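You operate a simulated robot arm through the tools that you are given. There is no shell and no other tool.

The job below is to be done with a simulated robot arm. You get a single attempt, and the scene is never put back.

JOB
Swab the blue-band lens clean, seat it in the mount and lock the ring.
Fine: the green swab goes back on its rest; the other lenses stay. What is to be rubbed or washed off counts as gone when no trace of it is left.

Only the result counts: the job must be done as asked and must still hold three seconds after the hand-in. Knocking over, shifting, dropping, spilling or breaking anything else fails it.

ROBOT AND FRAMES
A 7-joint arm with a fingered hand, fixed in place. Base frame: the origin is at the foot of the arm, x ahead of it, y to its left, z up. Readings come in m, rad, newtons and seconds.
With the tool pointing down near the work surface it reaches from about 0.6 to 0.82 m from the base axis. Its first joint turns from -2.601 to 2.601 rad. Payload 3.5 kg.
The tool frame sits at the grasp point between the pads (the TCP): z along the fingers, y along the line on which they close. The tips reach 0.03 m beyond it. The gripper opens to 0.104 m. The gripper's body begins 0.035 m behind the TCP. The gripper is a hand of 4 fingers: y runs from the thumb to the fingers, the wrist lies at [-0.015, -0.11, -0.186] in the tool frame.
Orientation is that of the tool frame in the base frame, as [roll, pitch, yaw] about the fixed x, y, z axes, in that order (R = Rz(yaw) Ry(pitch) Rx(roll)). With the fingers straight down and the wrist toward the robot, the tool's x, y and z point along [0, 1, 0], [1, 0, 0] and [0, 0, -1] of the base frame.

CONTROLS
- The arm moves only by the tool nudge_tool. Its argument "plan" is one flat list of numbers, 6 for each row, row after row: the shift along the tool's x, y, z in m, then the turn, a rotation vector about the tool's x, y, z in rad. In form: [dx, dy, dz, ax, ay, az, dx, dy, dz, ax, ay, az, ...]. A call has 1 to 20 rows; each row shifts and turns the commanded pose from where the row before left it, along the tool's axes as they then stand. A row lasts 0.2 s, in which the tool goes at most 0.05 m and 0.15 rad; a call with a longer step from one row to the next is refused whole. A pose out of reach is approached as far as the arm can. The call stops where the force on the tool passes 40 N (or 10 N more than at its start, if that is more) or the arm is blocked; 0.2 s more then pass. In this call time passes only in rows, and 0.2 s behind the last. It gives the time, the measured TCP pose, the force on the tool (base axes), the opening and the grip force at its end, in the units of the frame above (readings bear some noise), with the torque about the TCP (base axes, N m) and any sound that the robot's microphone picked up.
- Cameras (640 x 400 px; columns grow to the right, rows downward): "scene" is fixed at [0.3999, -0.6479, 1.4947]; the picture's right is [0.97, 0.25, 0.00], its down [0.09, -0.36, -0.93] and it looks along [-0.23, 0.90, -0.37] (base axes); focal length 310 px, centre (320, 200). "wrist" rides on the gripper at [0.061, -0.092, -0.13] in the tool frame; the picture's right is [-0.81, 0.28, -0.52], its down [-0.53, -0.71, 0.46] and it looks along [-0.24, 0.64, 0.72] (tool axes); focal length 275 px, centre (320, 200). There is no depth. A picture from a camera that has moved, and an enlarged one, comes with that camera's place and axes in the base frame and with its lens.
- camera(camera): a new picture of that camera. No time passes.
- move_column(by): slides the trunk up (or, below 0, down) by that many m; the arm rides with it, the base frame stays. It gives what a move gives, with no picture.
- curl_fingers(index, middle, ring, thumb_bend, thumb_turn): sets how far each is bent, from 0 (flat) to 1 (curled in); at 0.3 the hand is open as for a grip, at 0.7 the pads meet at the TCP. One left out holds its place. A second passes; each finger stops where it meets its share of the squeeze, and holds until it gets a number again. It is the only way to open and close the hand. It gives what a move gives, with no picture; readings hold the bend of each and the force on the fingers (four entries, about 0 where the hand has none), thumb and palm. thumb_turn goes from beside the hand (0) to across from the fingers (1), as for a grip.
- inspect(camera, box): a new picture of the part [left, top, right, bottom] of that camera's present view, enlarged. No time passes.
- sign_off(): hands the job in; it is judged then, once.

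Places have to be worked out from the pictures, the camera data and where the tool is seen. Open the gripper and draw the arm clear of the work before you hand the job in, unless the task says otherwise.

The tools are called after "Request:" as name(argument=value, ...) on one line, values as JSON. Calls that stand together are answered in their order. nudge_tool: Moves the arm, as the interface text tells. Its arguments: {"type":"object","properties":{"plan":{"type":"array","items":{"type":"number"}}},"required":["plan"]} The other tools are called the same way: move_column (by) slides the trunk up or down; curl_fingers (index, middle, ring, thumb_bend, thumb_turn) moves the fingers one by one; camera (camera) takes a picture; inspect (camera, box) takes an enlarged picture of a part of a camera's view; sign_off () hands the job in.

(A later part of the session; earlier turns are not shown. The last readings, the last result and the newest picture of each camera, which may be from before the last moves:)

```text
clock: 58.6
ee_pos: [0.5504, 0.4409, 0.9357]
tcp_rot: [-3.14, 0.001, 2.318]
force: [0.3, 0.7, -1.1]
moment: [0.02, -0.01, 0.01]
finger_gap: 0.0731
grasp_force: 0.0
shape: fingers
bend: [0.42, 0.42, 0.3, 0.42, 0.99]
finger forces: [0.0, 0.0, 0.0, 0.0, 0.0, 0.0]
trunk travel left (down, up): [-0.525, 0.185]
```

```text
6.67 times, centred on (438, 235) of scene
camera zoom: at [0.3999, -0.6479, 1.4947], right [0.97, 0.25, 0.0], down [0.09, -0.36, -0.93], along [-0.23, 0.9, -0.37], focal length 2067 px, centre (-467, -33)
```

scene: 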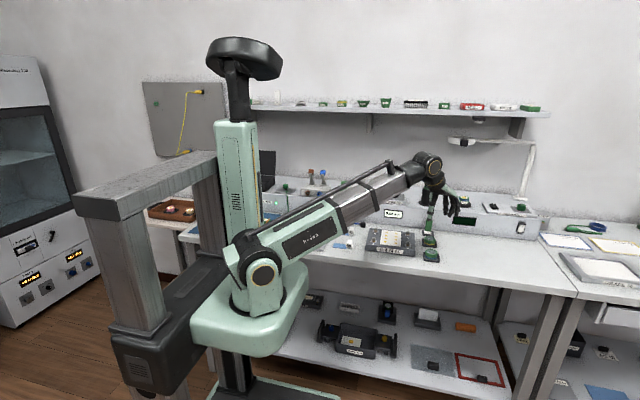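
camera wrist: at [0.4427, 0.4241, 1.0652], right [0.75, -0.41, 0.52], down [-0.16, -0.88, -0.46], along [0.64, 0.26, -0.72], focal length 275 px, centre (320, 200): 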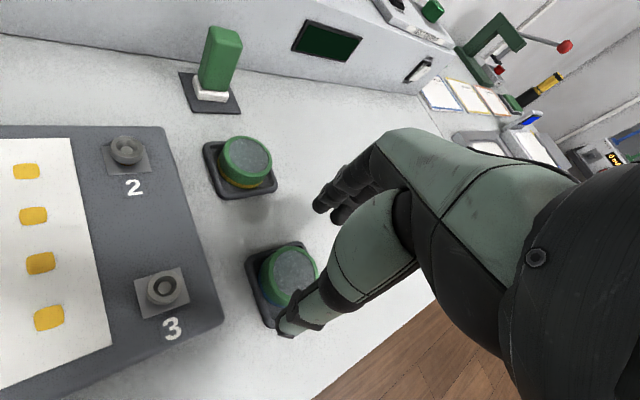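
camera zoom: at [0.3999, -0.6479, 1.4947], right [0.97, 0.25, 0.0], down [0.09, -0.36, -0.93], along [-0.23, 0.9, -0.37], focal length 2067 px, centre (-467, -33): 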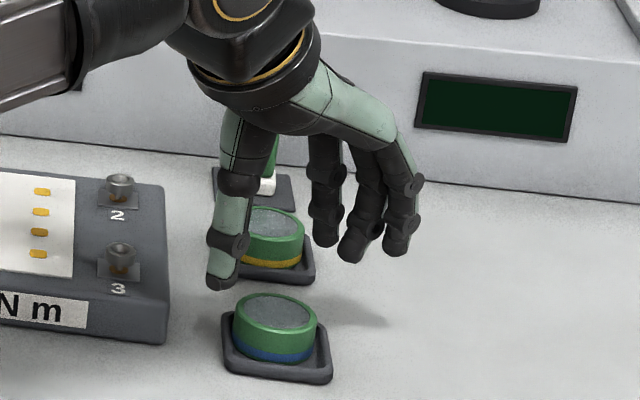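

Alignment matches the target within a millimetre. I lower to TCP z ≈ 0.898, keeping the tips above the tray rim.

Request:
nudge_tool(plan=[0, 0, 0.015, 0, 0, 0, 0, 0, 0.012, 0, 0, 0, 0, 0, 0.007, 0, 0, 0, 0, 0, 0.003, 0, 0, 0, 0, 0, 0, 0, 0, 0])

Request:
inspect(camera="scene", box=[400, 225, 464, 270])

Request:
inspect(camera="wrist", box=[250, 150, 410, 290])

```text
clock: 59.8
ee_pos: [0.5498, 0.4405, 0.8955]
tcp_rot: [-3.141, 0.001, 2.317]
force: [-1.0, 0.8, 0.2]
moment: [-0.02, 0.02, -0.02]
finger_gap: 0.0729
grasp_force: 0.1
shape: fingers
bend: [0.42, 0.42, 0.3, 0.42, 0.99]
finger forces: [0.0, 0.0, 0.1, 0.1, 0.0, 0.0]
trunk travel left (down, up): [-0.525, 0.185]
```

```text
8.89 times, centred on (432, 248) of scene
camera zoom: at [0.3999, -0.6479, 1.4947], right [0.97, 0.25, 0.0], down [0.09, -0.36, -0.93], along [-0.23, 0.9, -0.37], focal length 2756 px, centre (-676, -222)
```

zoom: 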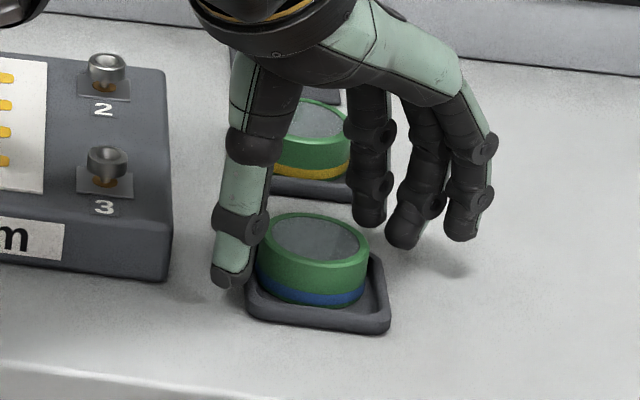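

```text
2.86 times, centred on (330, 220) of wrist
camera zoom: at [0.4429, 0.4236, 1.0279], right [0.75, -0.41, 0.52], down [-0.16, -0.88, -0.46], along [0.64, 0.26, -0.72], focal length 786 px, centre (291, 143)
```

zoom: 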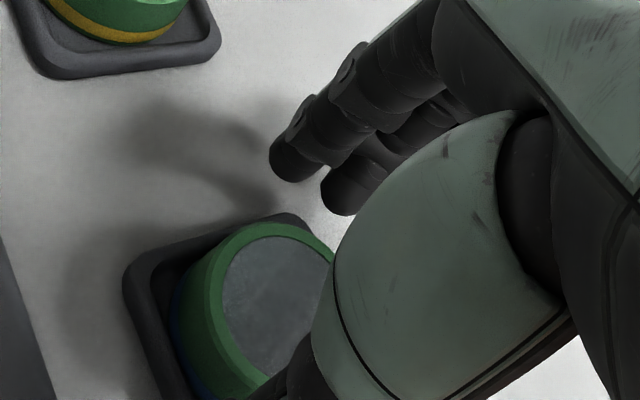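

Thumb and two fingers straddle the lens with tips about 12 mm below its top. I close gently in two stages.

Request:
curl_fingers(index=0.49, middle=0.49, thumb_bend=0.49)

Request:
inspect(camera="scene", box=[400, 225, 464, 270])

Request:
inspect(camera="wrist", box=[250, 150, 410, 290])

```text
clock: 60.8
ee_pos: [0.5502, 0.4402, 0.896]
tcp_rot: [-3.141, 0.0, 2.317]
force: [-0.4, 0.3, 0.7]
moment: [0.01, 0.0, -0.01]
finger_gap: 0.0551
grasp_force: 0.1
shape: fingers
bend: [0.49, 0.49, 0.3, 0.49, 1.0]
finger forces: [0.1, 0.1, 0.0, 0.1, 0.0, 0.0]
trunk travel left (down, up): [-0.525, 0.185]
```

```text
8.89 times, centred on (432, 248) of scene
camera zoom: at [0.3999, -0.6479, 1.4947], right [0.97, 0.25, 0.0], down [0.09, -0.36, -0.93], along [-0.23, 0.9, -0.37], focal length 2756 px, centre (-676, -222)
```

zoom: 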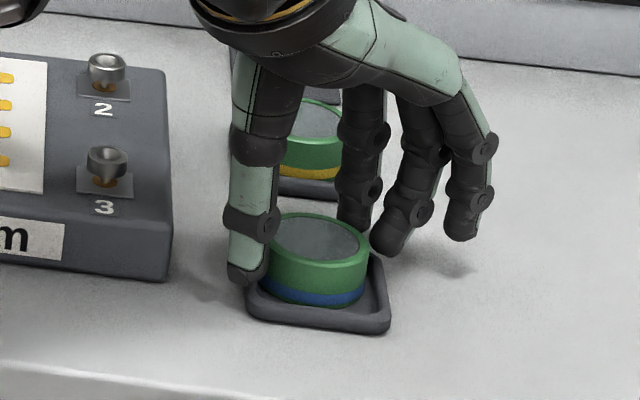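

```text
2.86 times, centred on (330, 220) of wrist
camera zoom: at [0.4429, 0.4236, 1.0281], right [0.75, -0.41, 0.52], down [-0.16, -0.88, -0.46], along [0.64, 0.26, -0.72], focal length 786 px, centre (291, 143)
```

zoom: 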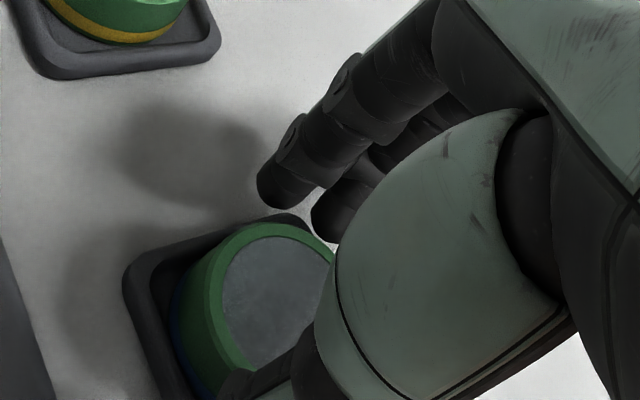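

The tips are just off the lens rim on both sides. I close to grip.

Request:
curl_fingers(index=0.66, middle=0.66, thumb_bend=0.66)

Request:
inspect(camera="scene", box=[400, 225, 464, 270])

Request:
inspect(camera="wrist", box=[250, 150, 410, 290])

```text
clock: 61.8
ee_pos: [0.5521, 0.4415, 0.8976]
tcp_rot: [-3.141, -0.001, 2.318]
force: [4.3, 1.9, 1.2]
moment: [0.08, -0.12, -0.04]
finger_gap: 0.0364
grasp_force: 11.5
shape: fingers
bend: [0.58, 0.59, 0.3, 0.56, 1.0]
finger forces: [5.3, 7.6, 0.0, 0.0, 9.2, 0.0]
trunk travel left (down, up): [-0.525, 0.185]
```

```text
8.89 times, centred on (432, 248) of scene
camera zoom: at [0.3999, -0.6479, 1.4947], right [0.97, 0.25, 0.0], down [0.09, -0.36, -0.93], along [-0.23, 0.9, -0.37], focal length 2756 px, centre (-676, -222)
```

zoom: 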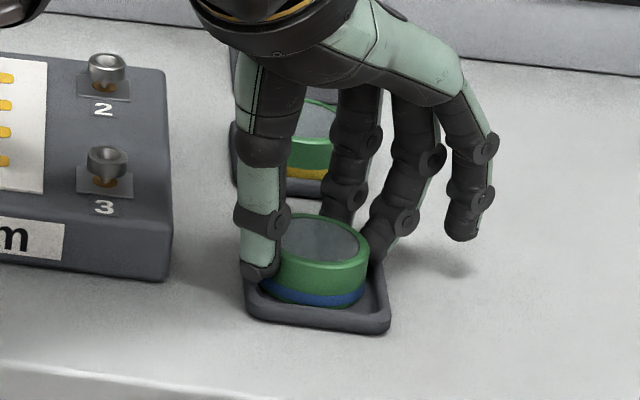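

```text
2.86 times, centred on (330, 220) of wrist
camera zoom: at [0.4432, 0.4238, 1.028], right [0.75, -0.41, 0.52], down [-0.16, -0.88, -0.46], along [0.64, 0.26, -0.72], focal length 786 px, centre (291, 143)
```

zoom: 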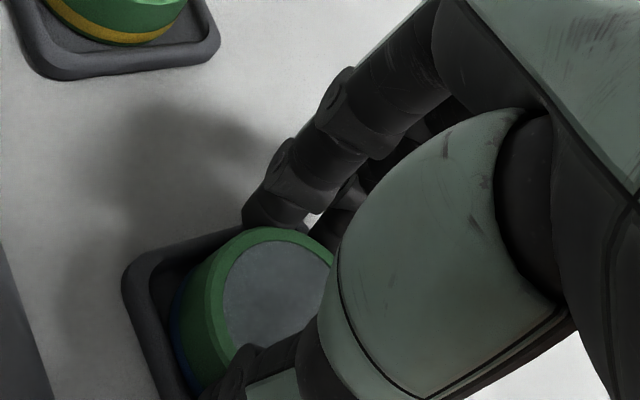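

The grip holds (5.3/7.6 vs 9.2 N), but there is a ~4.7 N side force along +tool-y, so the lens leans on the tray wall. I ease the hand 1–2 mm along +y to relieve it before lifting.

Request:
nudge_tool(plan=[0, 0.001, 0, 0, 0, 0, 0, 0, 0, 0, 0, 0])

Request:
nudge_tool(plan=[0, 0.001, 0, 0, 0, 0, 0, 0, 0, 0, 0, 0])

```text
clock: 62.4
ee_pos: [0.5519, 0.4411, 0.8967]
tcp_rot: [3.141, 0.002, 2.318]
force: [2.7, 0.2, 1.7]
moment: [0.04, -0.12, 0.0]
finger_gap: 0.036
grasp_force: 11.3
shape: fingers
bend: [0.58, 0.59, 0.3, 0.56, 1.0]
finger forces: [4.6, 6.8, 0.1, 0.1, 10.0, 0.0]
trunk travel left (down, up): [-0.525, 0.185]
```

```text
clock: 63.0
ee_pos: [0.5515, 0.4416, 0.8963]
tcp_rot: [-3.142, 0.0, 2.318]
force: [0.1, -0.8, 0.4]
moment: [-0.02, -0.03, -0.02]
finger_gap: 0.0359
grasp_force: 11.4
shape: fingers
bend: [0.59, 0.6, 0.3, 0.56, 1.0]
finger forces: [4.1, 6.2, 0.1, 0.0, 11.0, 0.0]
trunk travel left (down, up): [-0.525, 0.185]
```

The side load is gone. I firm up the grip slightly, then lift gently.

Request:
curl_fingers(index=0.75, middle=0.75, thumb_bend=0.75)

Request:
nudge_tool(plan=[0, 0, -0.003, 0, 0, 0, 0, 0, -0.004, 0, 0, 0, 0, 0, -0.008, 0, 0, 0, 0, 0, 0, 0, 0, 0])

Request:
inspect(camera="scene", box=[400, 225, 464, 270])

Request:
inspect(camera="wrist", box=[250, 150, 410, 290])

```text
clock: 64.0
ee_pos: [0.5536, 0.443, 0.8961]
tcp_rot: [-3.141, 0.001, 2.317]
force: [3.4, 1.8, 0.2]
moment: [0.02, -0.13, -0.03]
finger_gap: 0.0356
grasp_force: 14.5
shape: fingers
bend: [0.6, 0.6, 0.3, 0.55, 1.0]
finger forces: [7.3, 8.8, 0.0, 0.0, 12.6, 0.0]
trunk travel left (down, up): [-0.525, 0.185]
```

```text
clock: 65.0
ee_pos: [0.5511, 0.443, 0.9114]
tcp_rot: [-3.141, 0.002, 2.318]
force: [-0.7, -0.4, 0.0]
moment: [-0.01, 0.02, -0.01]
finger_gap: 0.0356
grasp_force: 13.9
shape: fingers
bend: [0.61, 0.6, 0.3, 0.55, 1.0]
finger forces: [6.4, 7.2, 0.0, 0.1, 13.5, 0.1]
trunk travel left (down, up): [-0.525, 0.185]
```

```text
8.89 times, centred on (432, 248) of scene
camera zoom: at [0.3999, -0.6479, 1.4947], right [0.97, 0.25, 0.0], down [0.09, -0.36, -0.93], along [-0.23, 0.9, -0.37], focal length 2756 px, centre (-676, -222)
```

zoom: 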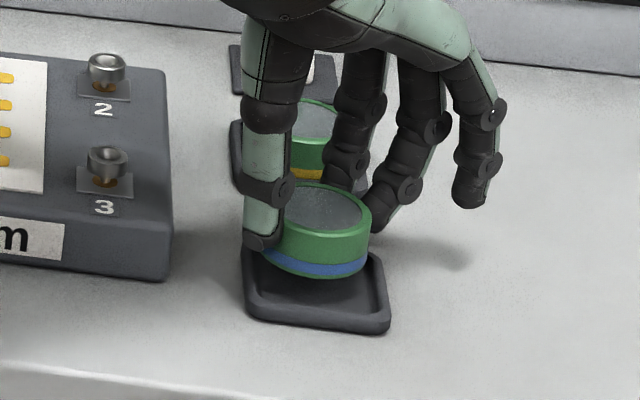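

```text
2.86 times, centred on (330, 220) of wrist
camera zoom: at [0.4442, 0.4255, 1.0432], right [0.75, -0.41, 0.52], down [-0.16, -0.88, -0.46], along [0.64, 0.26, -0.72], focal length 786 px, centre (291, 143)
```

zoom: 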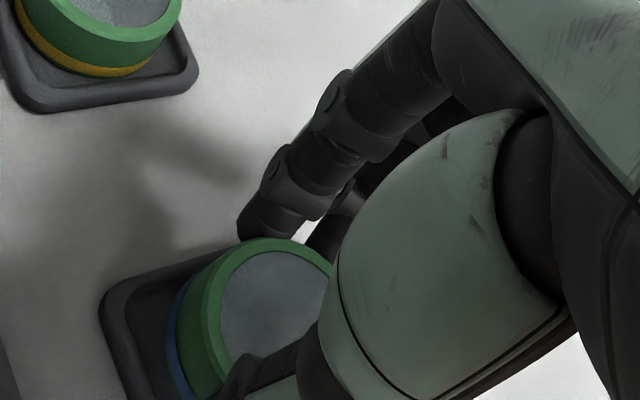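

The lens lifted cleanly and the tray stayed put. I raise it to a safe travel height and take a closer look at how it sits in the fingers.

Request:
nudge_tool(plan=[0, 0, -0.04, 0, 0, 0, 0, 0, -0.047, 0, 0, 0, 0, 0, -0.047, 0, 0, 0, 0, 0, -0.047, 0, 0, 0, 0, 0, 0, 0, 0, 0])

Request:
inspect(camera="wrist", box=[260, 200, 360, 290])

Request:
inspect(camera="scene", box=[400, 170, 480, 220])

Request:
inspect(camera="scene", box=[400, 205, 464, 265])

```text
clock: 66.2
ee_pos: [0.5522, 0.442, 1.0937]
tcp_rot: [3.141, -0.002, 2.318]
force: [-0.3, -0.1, -1.4]
moment: [-0.05, 0.02, 0.0]
finger_gap: 0.0357
grasp_force: 13.7
shape: fingers
bend: [0.61, 0.6, 0.3, 0.55, 1.0]
finger forces: [6.4, 7.0, 0.1, 0.0, 13.5, 0.0]
trunk travel left (down, up): [-0.525, 0.185]
```

```text
4.44 times, centred on (310, 245) of wrist
camera zoom: at [0.4449, 0.4254, 1.2247], right [0.75, -0.41, 0.52], down [-0.16, -0.88, -0.46], along [0.64, 0.26, -0.72], focal length 1224 px, centre (364, 0)
```

zoom: 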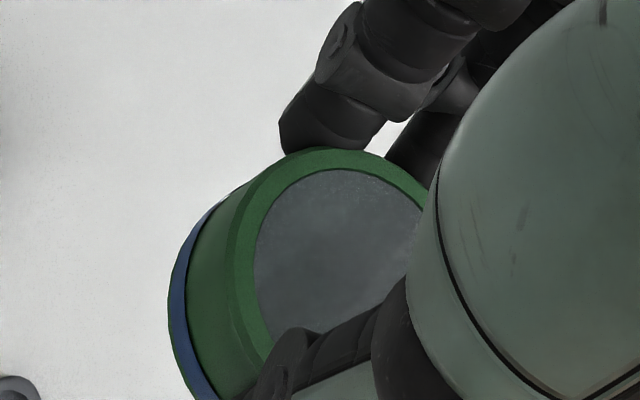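

```text
8.00 times, centred on (440, 195) of scene
camera zoom: at [0.3999, -0.6479, 1.4947], right [0.97, 0.25, 0.0], down [0.09, -0.36, -0.93], along [-0.23, 0.9, -0.37], focal length 2480 px, centre (-640, 240)
```

zoom: 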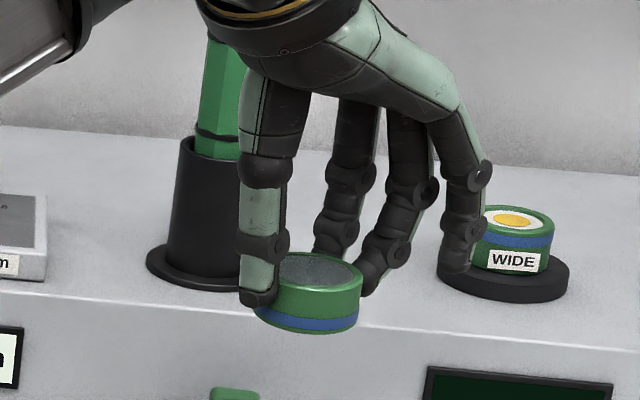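

```text
6.67 times, centred on (432, 235) of scene
camera zoom: at [0.3999, -0.6479, 1.4947], right [0.97, 0.25, 0.0], down [0.09, -0.36, -0.93], along [-0.23, 0.9, -0.37], focal length 2067 px, centre (-427, -33)
```

zoom: 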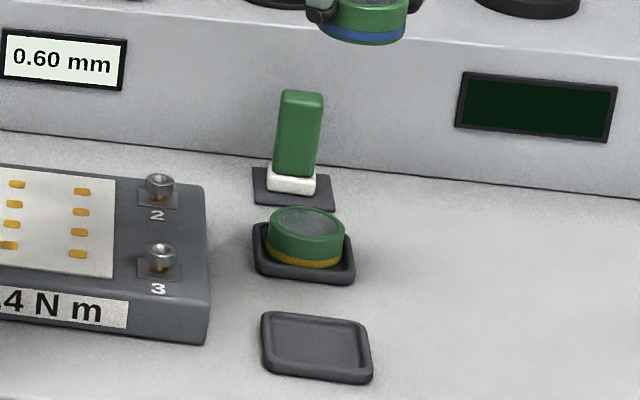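

The lens is held nearly level, its centre at about tool (−0.005, −0.008) and its bottom ~37 mm below the TCP. I carry it toward the mount at z ≈ 1.10, stopping part-way to check clearances.

Request:
nudge_tool(plan=[0.0303, 0.0019, 0, 0, 0, 0, 0.0303, 0.0019, 0, 0, 0, 0, 0.0303, 0.0019, 0, 0, 0, 0, 0.0303, 0.0019, 0, 0, 0, 0, 0.0303, 0.0019, 0, 0, 0, 0, 0.0303, 0.0019, 0, 0, 0, 0, 0.0303, 0.0019, 0, 0, 0, 0, 0.0303, 0.0019, 0, 0, 0, 0, 0.0303, 0.0019, 0, 0, 0, 0, 0.0303, 0.0019, 0, 0, 0, 0, 0, 0, 0, 0, 0, 0])

Request:
camera(camera="wrist")

Request:
camera(camera="scene")

```text
clock: 68.6
ee_pos: [0.3615, 0.6786, 1.0922]
tcp_rot: [-3.141, 0.001, 2.318]
force: [-0.9, -0.2, -0.9]
moment: [0.02, -0.01, -0.01]
finger_gap: 0.0356
grasp_force: 13.4
shape: fingers
bend: [0.61, 0.6, 0.3, 0.55, 1.0]
finger forces: [6.4, 7.1, 0.1, 0.0, 13.4, 0.1]
trunk travel left (down, up): [-0.525, 0.185]
```

```text
taken
camera wrist: at [0.2526, 0.6611, 1.2239], right [0.75, -0.41, 0.52], down [-0.16, -0.88, -0.46], along [0.64, 0.26, -0.72], focal length 275 px, centre (320, 200)
```

wrist: 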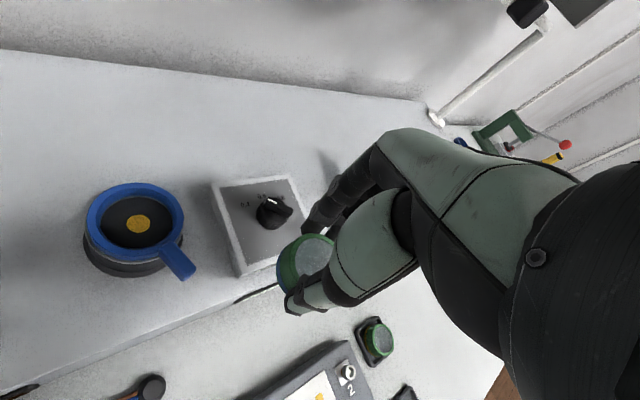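

```text
taken
```

scene: 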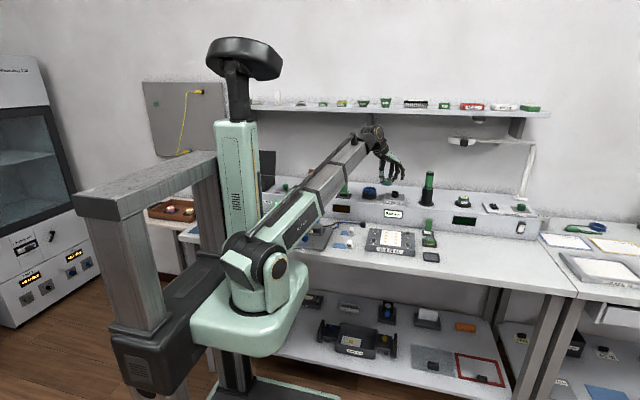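

The mount is in clear view now; I zoom in to measure its centre precisely.

Request:
inspect(camera="wrist", box=[60, 170, 220, 290])

Request:
inspect(camera="scene", box=[340, 110, 420, 210])

```text
3.33 times, centred on (140, 230) of wrist
camera zoom: at [0.2526, 0.6611, 1.2239], right [0.75, -0.41, 0.52], down [-0.16, -0.88, -0.46], along [0.64, 0.26, -0.72], focal length 918 px, centre (920, 100)
```

zoom: 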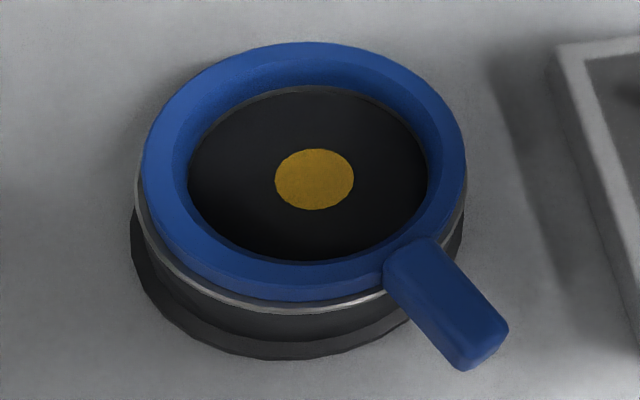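

```text
4.00 times, centred on (380, 160) of scene
camera zoom: at [0.3999, -0.6479, 1.4947], right [0.97, 0.25, 0.0], down [0.09, -0.36, -0.93], along [-0.23, 0.9, -0.37], focal length 1240 px, centre (80, 360)
```

zoom: 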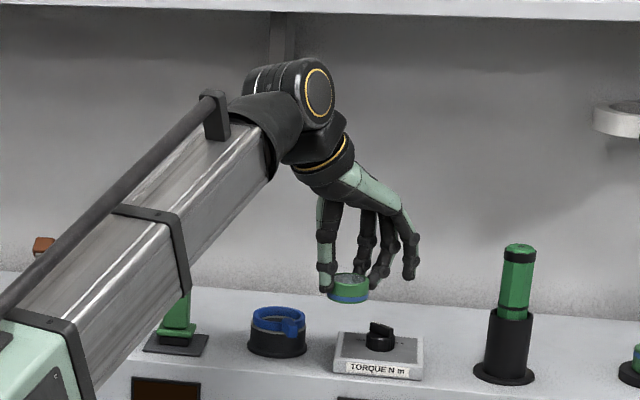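

Mount centre comes out near (0.2815, 0.762), ring top z ≈ 0.986. I bring the lens above it and lower to ~3–4 cm over the ring for visual alignment.

Request:
nudge_tool(plan=[0.03, 0.0014, 0, 0, 0, 0, 0.03, 0.0014, 0, 0, 0, 0, 0.03, 0.0014, 0, 0, 0, 0, 0.0303, 0.0015, 0, 0, 0, 0, 0, 0, 0.017, 0, 0, 0, 0, 0, 0.017, 0, 0, 0, 0, 0, 0, 0, 0, 0])

Request:
camera(camera="wrist")

Request:
inspect(camera="scene", box=[340, 150, 420, 210])

```text
clock: 70.2
ee_pos: [0.2828, 0.7693, 1.0588]
tcp_rot: [-3.141, 0.0, 2.316]
force: [0.8, 1.0, -0.1]
moment: [0.04, -0.03, -0.02]
finger_gap: 0.0355
grasp_force: 12.8
shape: fingers
bend: [0.61, 0.6, 0.3, 0.55, 1.0]
finger forces: [6.4, 7.0, 0.1, 0.0, 13.4, 0.1]
trunk travel left (down, up): [-0.525, 0.185]
```

```text
taken
camera wrist: at [0.175, 0.7528, 1.1896], right [0.75, -0.41, 0.52], down [-0.16, -0.88, -0.46], along [0.64, 0.26, -0.72], focal length 275 px, centre (320, 200)
```

wrist: 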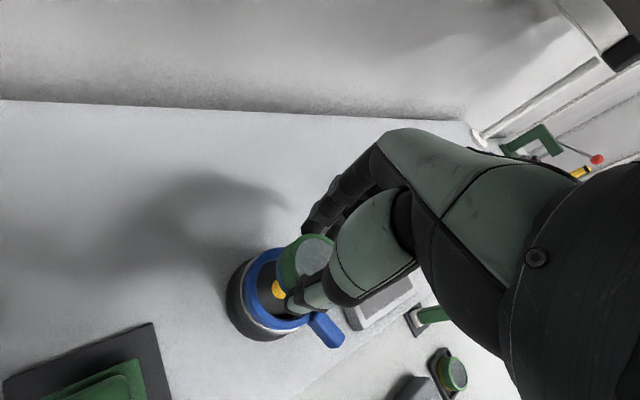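

```text
6.67 times, centred on (380, 180) of scene
camera zoom: at [0.3999, -0.6479, 1.4947], right [0.97, 0.25, 0.0], down [0.09, -0.36, -0.93], along [-0.23, 0.9, -0.37], focal length 2067 px, centre (-80, 333)
```

zoom: 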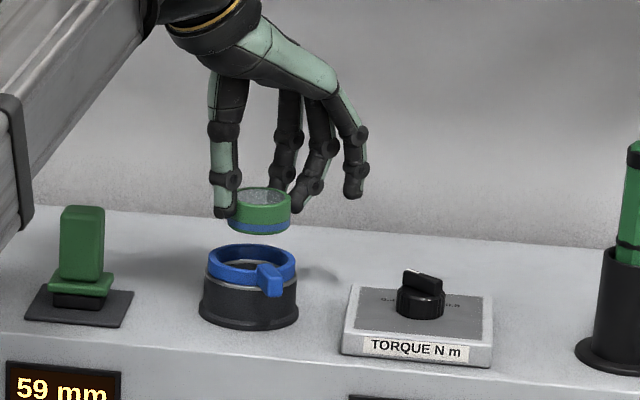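

A display on the step front has lit up ("59 mm"). I read it and zoom on the lens/ring alignment from both cameras.

Request:
inspect(camera="scene", box=[325, 195, 421, 225])

Request:
inspect(camera="scene", box=[355, 170, 395, 200])

Request:
inspect(camera="wrist", box=[220, 220, 360, 360])

```text
6.67 times, centred on (373, 210) of scene
camera zoom: at [0.3999, -0.6479, 1.4947], right [0.97, 0.25, 0.0], down [0.09, -0.36, -0.93], along [-0.23, 0.9, -0.37], focal length 2067 px, centre (-33, 133)
```

zoom: 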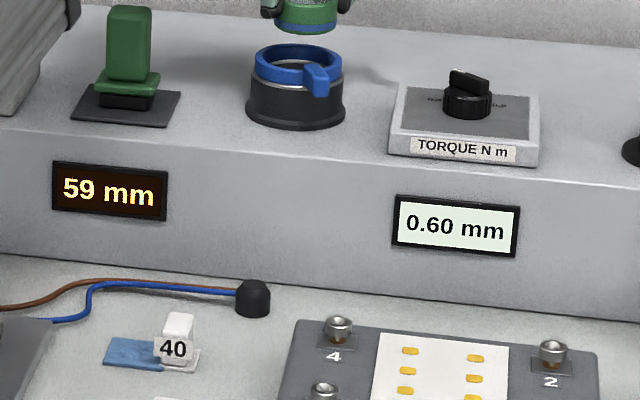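

```text
13.33 times, centred on (375, 185) of scene
camera zoom: at [0.3999, -0.6479, 1.4947], right [0.97, 0.25, 0.0], down [0.09, -0.36, -0.93], along [-0.23, 0.9, -0.37], focal length 4134 px, centre (-413, 400)
```

zoom: 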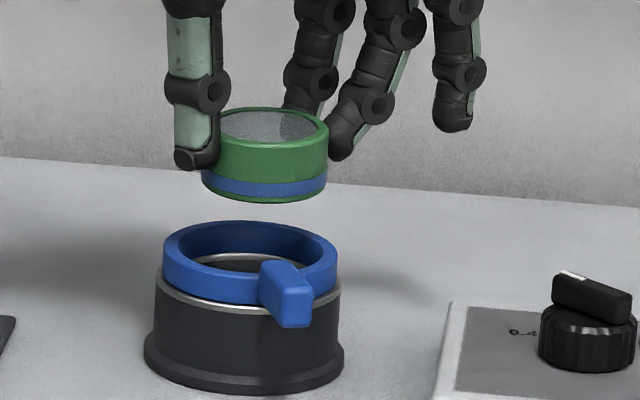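

```text
2.86 times, centred on (290, 290) of wrist
camera zoom: at [0.175, 0.7528, 1.1896], right [0.75, -0.41, 0.52], down [-0.16, -0.88, -0.46], along [0.64, 0.26, -0.72], focal length 786 px, centre (406, -57)
```

zoom: 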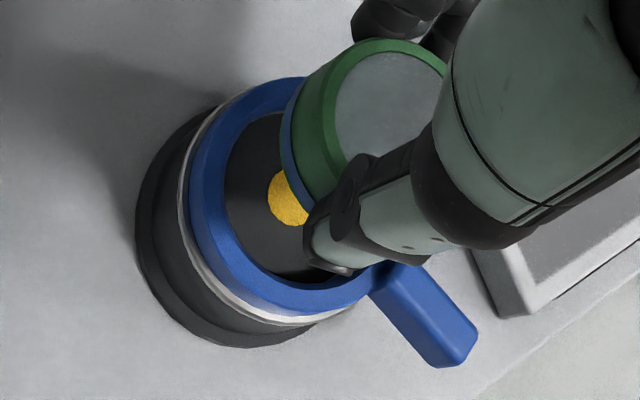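

The display evidently shows the lens's distance to the seat (59 mm), which will help. The scene view suggests the lens is about 2.5 mm too far right of the ring; I shift by that and lower 2.5 cm, then recheck.

Request:
nudge_tool(plan=[0.0012, -0.0022, 0.008, 0, 0, 0, 0, 0, 0.009, 0, 0, 0, 0, 0, 0.008, 0, 0, 0, 0, 0, 0, 0, 0, 0])

Request:
inspect(camera="scene", box=[355, 170, 395, 200])

Request:
inspect(camera="scene", box=[325, 195, 421, 225])

Request:
inspect(camera="wrist", box=[240, 210, 360, 310])

```text
clock: 71.2
ee_pos: [0.2804, 0.7686, 1.0341]
tcp_rot: [3.141, 0.0, 2.319]
force: [0.1, 0.6, 0.1]
moment: [-0.04, 0.06, -0.01]
finger_gap: 0.0353
grasp_force: 13.1
shape: fingers
bend: [0.61, 0.6, 0.3, 0.55, 1.0]
finger forces: [6.5, 7.0, 0.0, 0.0, 13.2, 0.1]
trunk travel left (down, up): [-0.525, 0.185]
```

```text
13.33 times, centred on (375, 185) of scene
camera zoom: at [0.3999, -0.6479, 1.4947], right [0.97, 0.25, 0.0], down [0.09, -0.36, -0.93], along [-0.23, 0.9, -0.37], focal length 4134 px, centre (-413, 400)
```

zoom: 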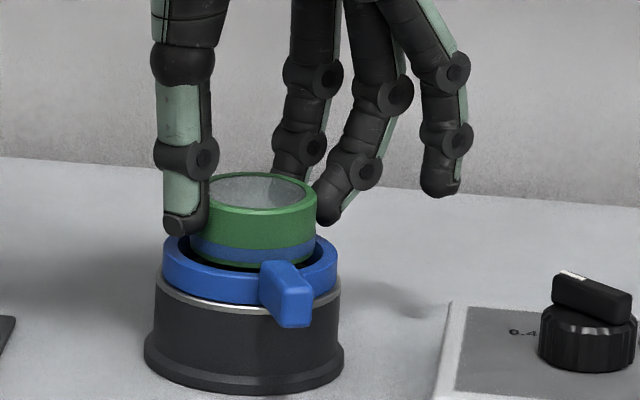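

```text
6.67 times, centred on (373, 210) of scene
camera zoom: at [0.3999, -0.6479, 1.4947], right [0.97, 0.25, 0.0], down [0.09, -0.36, -0.93], along [-0.23, 0.9, -0.37], focal length 2067 px, centre (-33, 133)
```

zoom: 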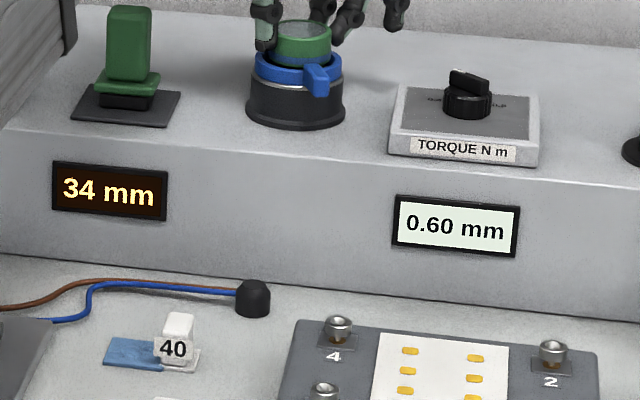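

```text
4.00 times, centred on (300, 260) of wrist
camera zoom: at [0.1725, 0.752, 1.1651], right [0.75, -0.41, 0.52], down [-0.16, -0.88, -0.46], along [0.64, 0.26, -0.72], focal length 1101 px, centre (400, -40)
```

zoom: 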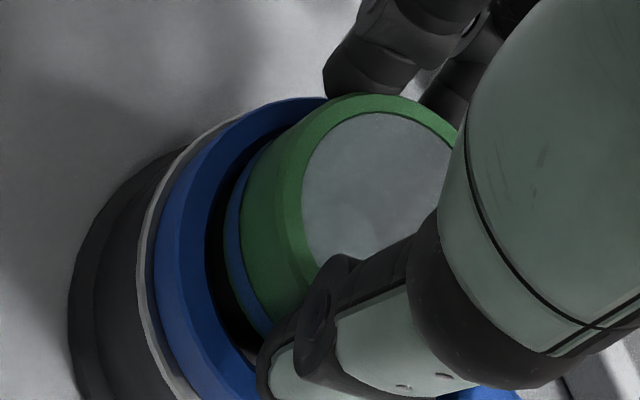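

Reads 34 mm and the left-right alignment now looks right. I zoom in on the gap between lens and ring to check the remaining direction.

Request:
inspect(camera="wrist", box=[250, 225, 330, 300])

Request:
inspect(camera="scene", box=[364, 180, 384, 195])

```text
5.33 times, centred on (290, 262) of wrist
camera zoom: at [0.1725, 0.752, 1.1651], right [0.75, -0.41, 0.52], down [-0.16, -0.88, -0.46], along [0.64, 0.26, -0.72], focal length 1468 px, centre (480, -133)
```

zoom: 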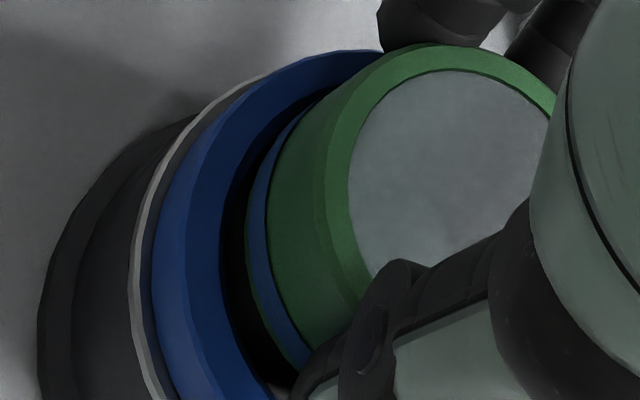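

```text
16.00 times, centred on (374, 188) of scene
camera zoom: at [0.3999, -0.6479, 1.4947], right [0.97, 0.25, 0.0], down [0.09, -0.36, -0.93], along [-0.23, 0.9, -0.37], focal length 4961 px, centre (-544, 400)
```

zoom: 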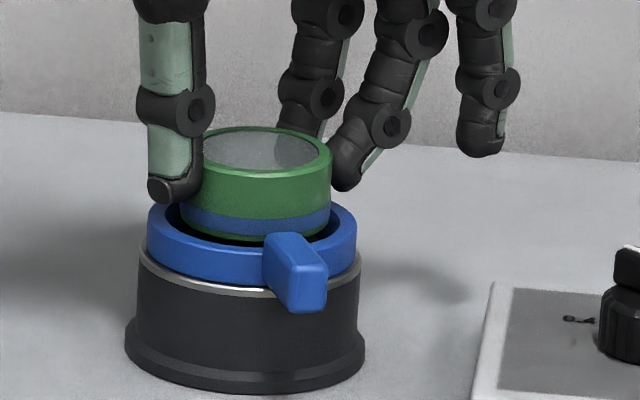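

The two views agree once ring top ≈ 0.990 and lens bottom ≈ 0.995 are used: the lens is within ~1.5 mm of the bore's axis, with ~2.9 mm radial clearance. I shift 1 mm and lower gently into the ring, watching force.

Request:
nudge_tool(plan=[-0.0007, -0.0007, 0.002, 0, 0, 0, 0, 0, 0.003, 0, 0, 0, 0, 0, 0.002, 0, 0, 0, 0, 0, 0, 0, 0, 0])

Request:
inspect(camera="scene", box=[364, 180, 384, 195])

Request:
inspect(camera="wrist", box=[250, 225, 330, 300])

Request:
inspect(camera="scene", box=[325, 195, 421, 225])

```text
clock: 72.2
ee_pos: [0.2801, 0.7684, 1.0262]
tcp_rot: [3.141, 0.0, 2.317]
force: [0.5, 0.6, -0.7]
moment: [-0.01, 0.02, 0.02]
finger_gap: 0.0354
grasp_force: 13.9
shape: fingers
bend: [0.61, 0.6, 0.3, 0.55, 1.0]
finger forces: [6.5, 7.7, 0.1, 0.0, 13.5, 0.1]
trunk travel left (down, up): [-0.525, 0.185]
```

```text
16.00 times, centred on (374, 188) of scene
camera zoom: at [0.3999, -0.6479, 1.4947], right [0.97, 0.25, 0.0], down [0.09, -0.36, -0.93], along [-0.23, 0.9, -0.37], focal length 4961 px, centre (-544, 400)
```

zoom: 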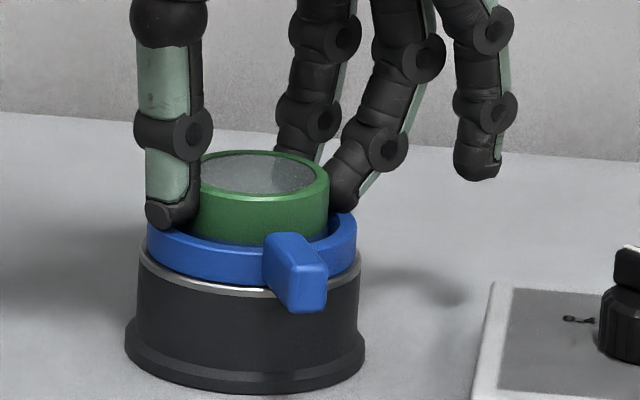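

```text
5.33 times, centred on (290, 262) of wrist
camera zoom: at [0.1723, 0.7513, 1.1578], right [0.75, -0.41, 0.52], down [-0.16, -0.88, -0.46], along [0.64, 0.26, -0.72], focal length 1468 px, centre (480, -133)
```

zoom: 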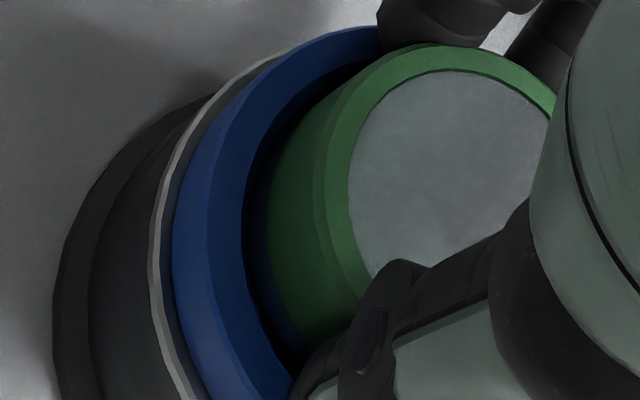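

```text
6.67 times, centred on (373, 210) of scene
camera zoom: at [0.3999, -0.6479, 1.4947], right [0.97, 0.25, 0.0], down [0.09, -0.36, -0.93], along [-0.23, 0.9, -0.37], focal length 2067 px, centre (-33, 133)
```

zoom: 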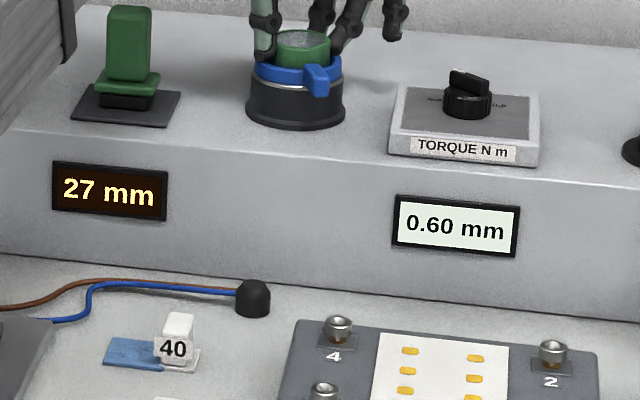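

The lens bottom is a few millimetres inside the ring with no contact (display 27 mm). I continue down in small steps until the fingertips near the ring top.

Request:
nudge_tool(plan=[0, 0, 0.002, 0, 0, 0, 0, 0, 0.0015, 0, 0, 0, 0, 0, 0, 0, 0, 0])

Request:
nudge_tool(plan=[0, 0, 0.0015, 0, 0, 0, 0, 0, 0, 0, 0, 0])

Request:
inspect(camera="scene", box=[364, 180, 384, 195])

Request:
inspect(camera="wrist", box=[250, 225, 330, 300])

Request:
inspect(camera="scene", box=[325, 195, 421, 225])

```text
clock: 73.0
ee_pos: [0.2807, 0.7673, 1.0256]
tcp_rot: [3.137, -0.001, 2.318]
force: [2.8, 3.3, 22.3]
moment: [0.61, -0.22, -0.03]
finger_gap: 0.0357
grasp_force: 24.8
shape: fingers
bend: [0.61, 0.6, 0.3, 0.55, 1.0]
finger forces: [26.2, 10.0, 0.0, 0.1, 13.6, 0.1]
trunk travel left (down, up): [-0.525, 0.185]
```

```text
clock: 73.7
ee_pos: [0.2814, 0.7685, 1.0258]
tcp_rot: [3.132, -0.003, 2.317]
force: [2.2, 0.7, 15.8]
moment: [0.37, -0.15, -0.01]
finger_gap: 0.0353
grasp_force: 22.7
shape: fingers
bend: [0.61, 0.61, 0.3, 0.55, 1.0]
finger forces: [21.7, 8.8, 0.1, 0.0, 14.5, 0.1]
trunk travel left (down, up): [-0.525, 0.185]
stopped in row 2: the force on the tool passed its limit at 41 N (the readings are from after the stop); the commanded pose is now the measured one
```

```text
16.00 times, centred on (374, 188) of scene
camera zoom: at [0.3999, -0.6479, 1.4947], right [0.97, 0.25, 0.0], down [0.09, -0.36, -0.93], along [-0.23, 0.9, -0.37], focal length 4961 px, centre (-544, 400)
```

zoom: 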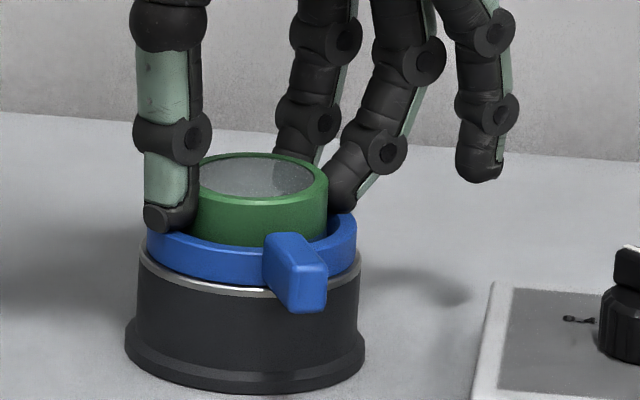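

```text
5.33 times, centred on (290, 262) of wrist
camera zoom: at [0.1723, 0.7506, 1.1563], right [0.75, -0.41, 0.52], down [-0.16, -0.87, -0.46], along [0.64, 0.27, -0.72], focal length 1468 px, centre (480, -133)
```

zoom: 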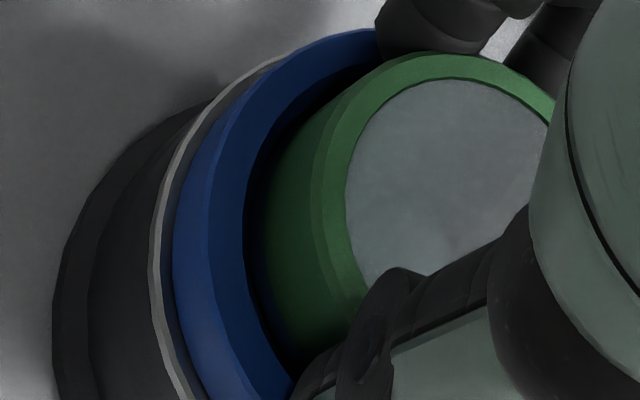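

```text
6.67 times, centred on (373, 210) of scene
camera zoom: at [0.3999, -0.6479, 1.4947], right [0.97, 0.25, 0.0], down [0.09, -0.36, -0.93], along [-0.23, 0.9, -0.37], focal length 2067 px, centre (-33, 133)
```

zoom: 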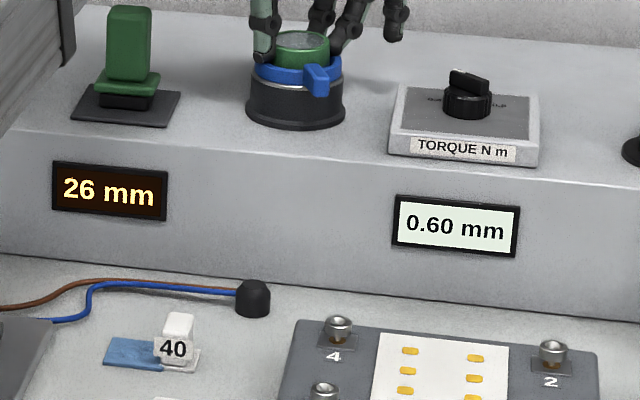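

The index fingertip has met the ring's top (index force 26 N, moment points there), with the lens bottom ~5 mm inside the ring. I back up about 1.2 mm and undo the slight tilt to relieve it.

Request:
nudge_tool(plan=[0, 0, -0.001, 0.009, 0, 0, 0, 0, 0, 0, 0, 0])

Request:
inspect(camera="scene", box=[364, 180, 384, 195])

Request:
inspect(camera="wrist", box=[250, 215, 340, 300])

```text
clock: 74.3
ee_pos: [0.2809, 0.769, 1.0265]
tcp_rot: [-3.139, -0.002, 2.317]
force: [3.2, 2.2, 18.1]
moment: [0.47, -0.29, -0.06]
finger_gap: 0.0354
grasp_force: 22.1
shape: fingers
bend: [0.61, 0.61, 0.3, 0.55, 1.0]
finger forces: [24.1, 8.1, 0.0, 0.0, 12.8, 0.1]
trunk travel left (down, up): [-0.525, 0.185]
```

```text
16.00 times, centred on (374, 188) of scene
camera zoom: at [0.3999, -0.6479, 1.4947], right [0.97, 0.25, 0.0], down [0.09, -0.36, -0.93], along [-0.23, 0.9, -0.37], focal length 4961 px, centre (-544, 400)
```

zoom: 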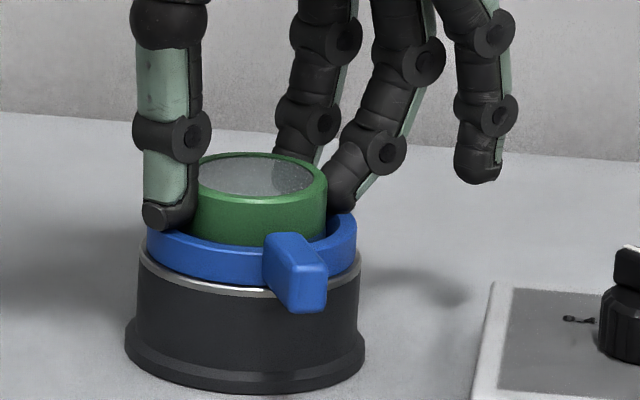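

```text
4.71 times, centred on (295, 258) of wrist
camera zoom: at [0.1731, 0.7515, 1.1575], right [0.75, -0.41, 0.51], down [-0.16, -0.88, -0.46], along [0.64, 0.26, -0.73], focal length 1295 px, centre (438, -71)
```

zoom: 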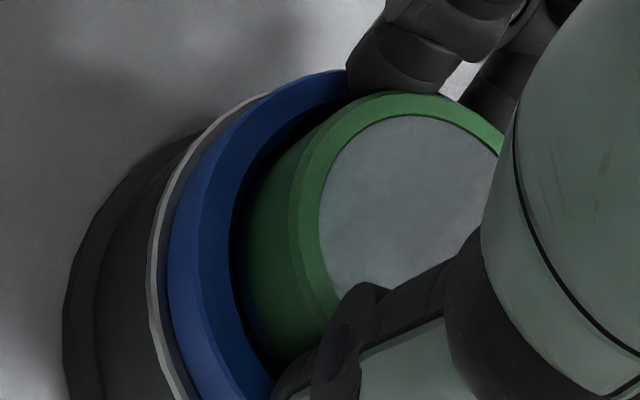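

Still 18 N, since undoing the tilt pressed that side down. I raise another 1.5 mm.

Request:
nudge_tool(plan=[0, 0, -0.0015, 0, 0, 0, 0, 0, 0, 0, 0, 0])

Request:
inspect(camera="scene", box=[364, 180, 384, 195])

Request:
inspect(camera="wrist", box=[250, 215, 340, 300])

```text
clock: 74.9
ee_pos: [0.2809, 0.7691, 1.0265]
tcp_rot: [-3.135, -0.002, 2.319]
force: [2.9, 1.1, 9.7]
moment: [0.26, -0.15, -0.07]
finger_gap: 0.0357
grasp_force: 18.6
shape: fingers
bend: [0.61, 0.61, 0.3, 0.55, 1.0]
finger forces: [15.6, 7.6, 0.0, 0.0, 12.6, 0.1]
trunk travel left (down, up): [-0.525, 0.185]
```

```text
16.00 times, centred on (374, 188) of scene
camera zoom: at [0.3999, -0.6479, 1.4947], right [0.97, 0.25, 0.0], down [0.09, -0.36, -0.93], along [-0.23, 0.9, -0.37], focal length 4961 px, centre (-544, 400)
```

zoom: 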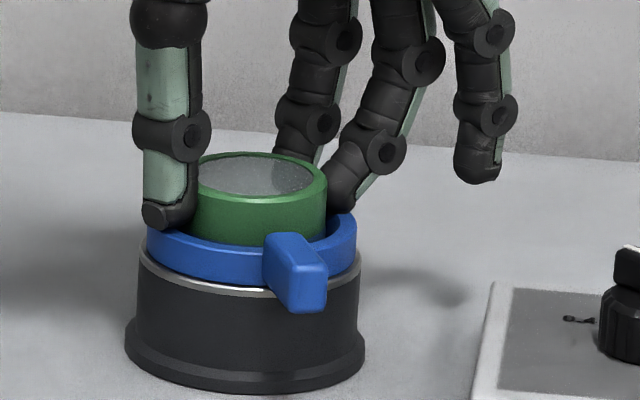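

```text
4.71 times, centred on (295, 258) of wrist
camera zoom: at [0.1731, 0.7519, 1.1578], right [0.76, -0.41, 0.51], down [-0.16, -0.88, -0.45], along [0.63, 0.26, -0.73], focal length 1295 px, centre (438, -71)
```

zoom: 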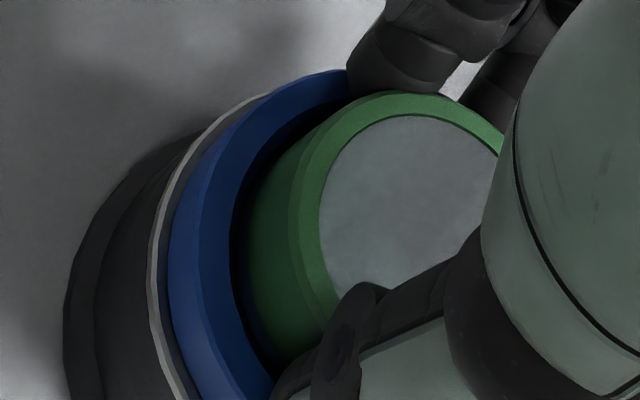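

Force is down to 9.7 N; I raise one more millimetre and take back the small over-correction in tilt.

Request:
nudge_tool(plan=[0, 0, -0.001, -0.006, 0, 0, 0, 0, 0, 0, 0, 0])

Request:
inspect(camera="wrist", box=[250, 215, 340, 300])

Request:
inspect(camera="scene", box=[325, 175, 421, 225])

```text
clock: 75.5
ee_pos: [0.2792, 0.7687, 1.0261]
tcp_rot: [-3.141, -0.001, 2.318]
force: [-0.3, -0.2, -0.5]
moment: [0.01, 0.0, -0.01]
finger_gap: 0.0353
grasp_force: 13.6
shape: fingers
bend: [0.61, 0.61, 0.3, 0.55, 1.0]
finger forces: [6.8, 7.2, 0.0, 0.1, 13.2, 0.0]
trunk travel left (down, up): [-0.525, 0.185]
```

```text
4.71 times, centred on (295, 258) of wrist
camera zoom: at [0.172, 0.752, 1.1574], right [0.75, -0.41, 0.52], down [-0.16, -0.88, -0.46], along [0.64, 0.26, -0.73], focal length 1295 px, centre (438, -71)
```

zoom: 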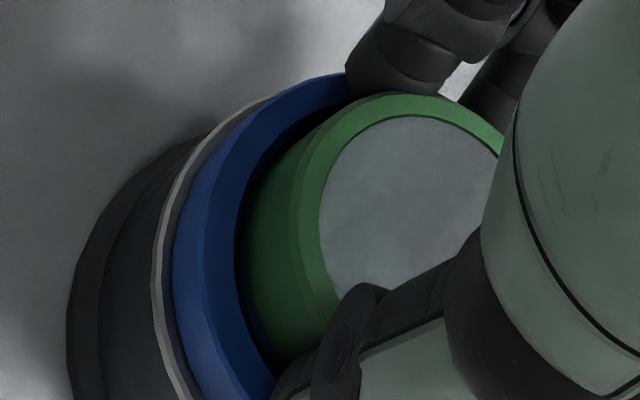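

```text
6.67 times, centred on (373, 200) of scene
camera zoom: at [0.3999, -0.6479, 1.4947], right [0.97, 0.25, 0.0], down [0.09, -0.36, -0.93], along [-0.23, 0.9, -0.37], focal length 2067 px, centre (-33, 200)
```

zoom: 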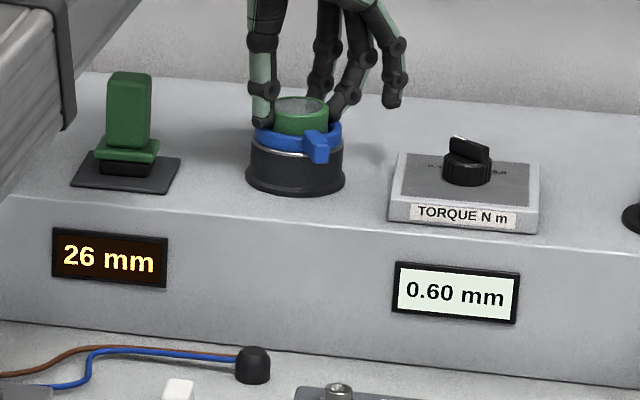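

Free of contact again. I check the centring more closely at high zoom on the ring and lens edges.

Request:
inspect(camera="scene", box=[362, 184, 378, 194])

Request:
inspect(camera="wrist", box=[275, 225, 335, 265])

Request:
inspect(camera="wrist", box=[270, 255, 330, 315])

```text
16.00 times, centred on (370, 189) of scene
camera zoom: at [0.3999, -0.6479, 1.4947], right [0.97, 0.25, 0.0], down [0.09, -0.36, -0.93], along [-0.23, 0.9, -0.37], focal length 4961 px, centre (-480, 376)
```

zoom: 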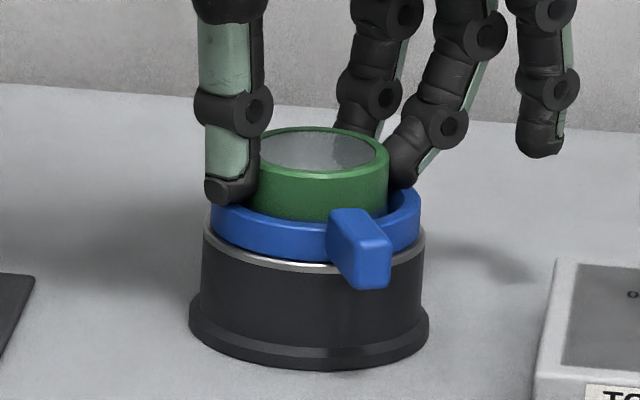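

```text
10.00 times, centred on (305, 245) of wrist
camera zoom: at [0.172, 0.752, 1.1574], right [0.75, -0.41, 0.52], down [-0.16, -0.88, -0.46], along [0.64, 0.26, -0.73], focal length 2753 px, centre (470, -250)
```

zoom: 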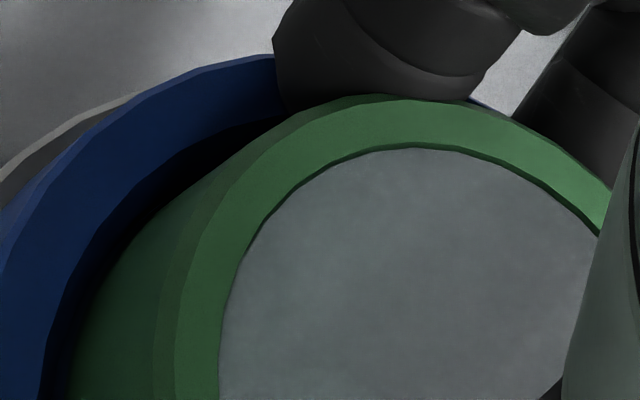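

```text
6.67 times, centred on (300, 285) of wrist
camera zoom: at [0.172, 0.752, 1.1574], right [0.75, -0.41, 0.52], down [-0.16, -0.88, -0.46], along [0.64, 0.26, -0.73], focal length 1835 px, centre (453, -367)
```

zoom: 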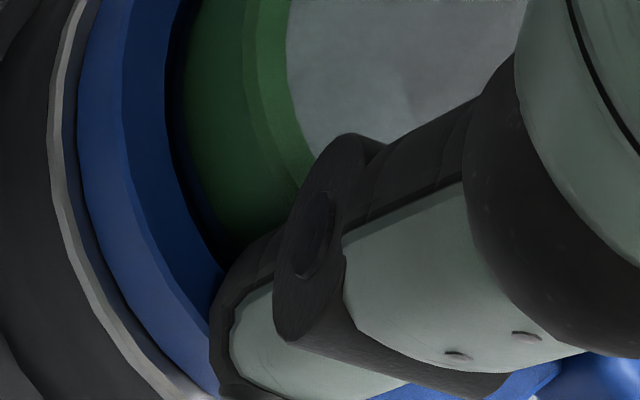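

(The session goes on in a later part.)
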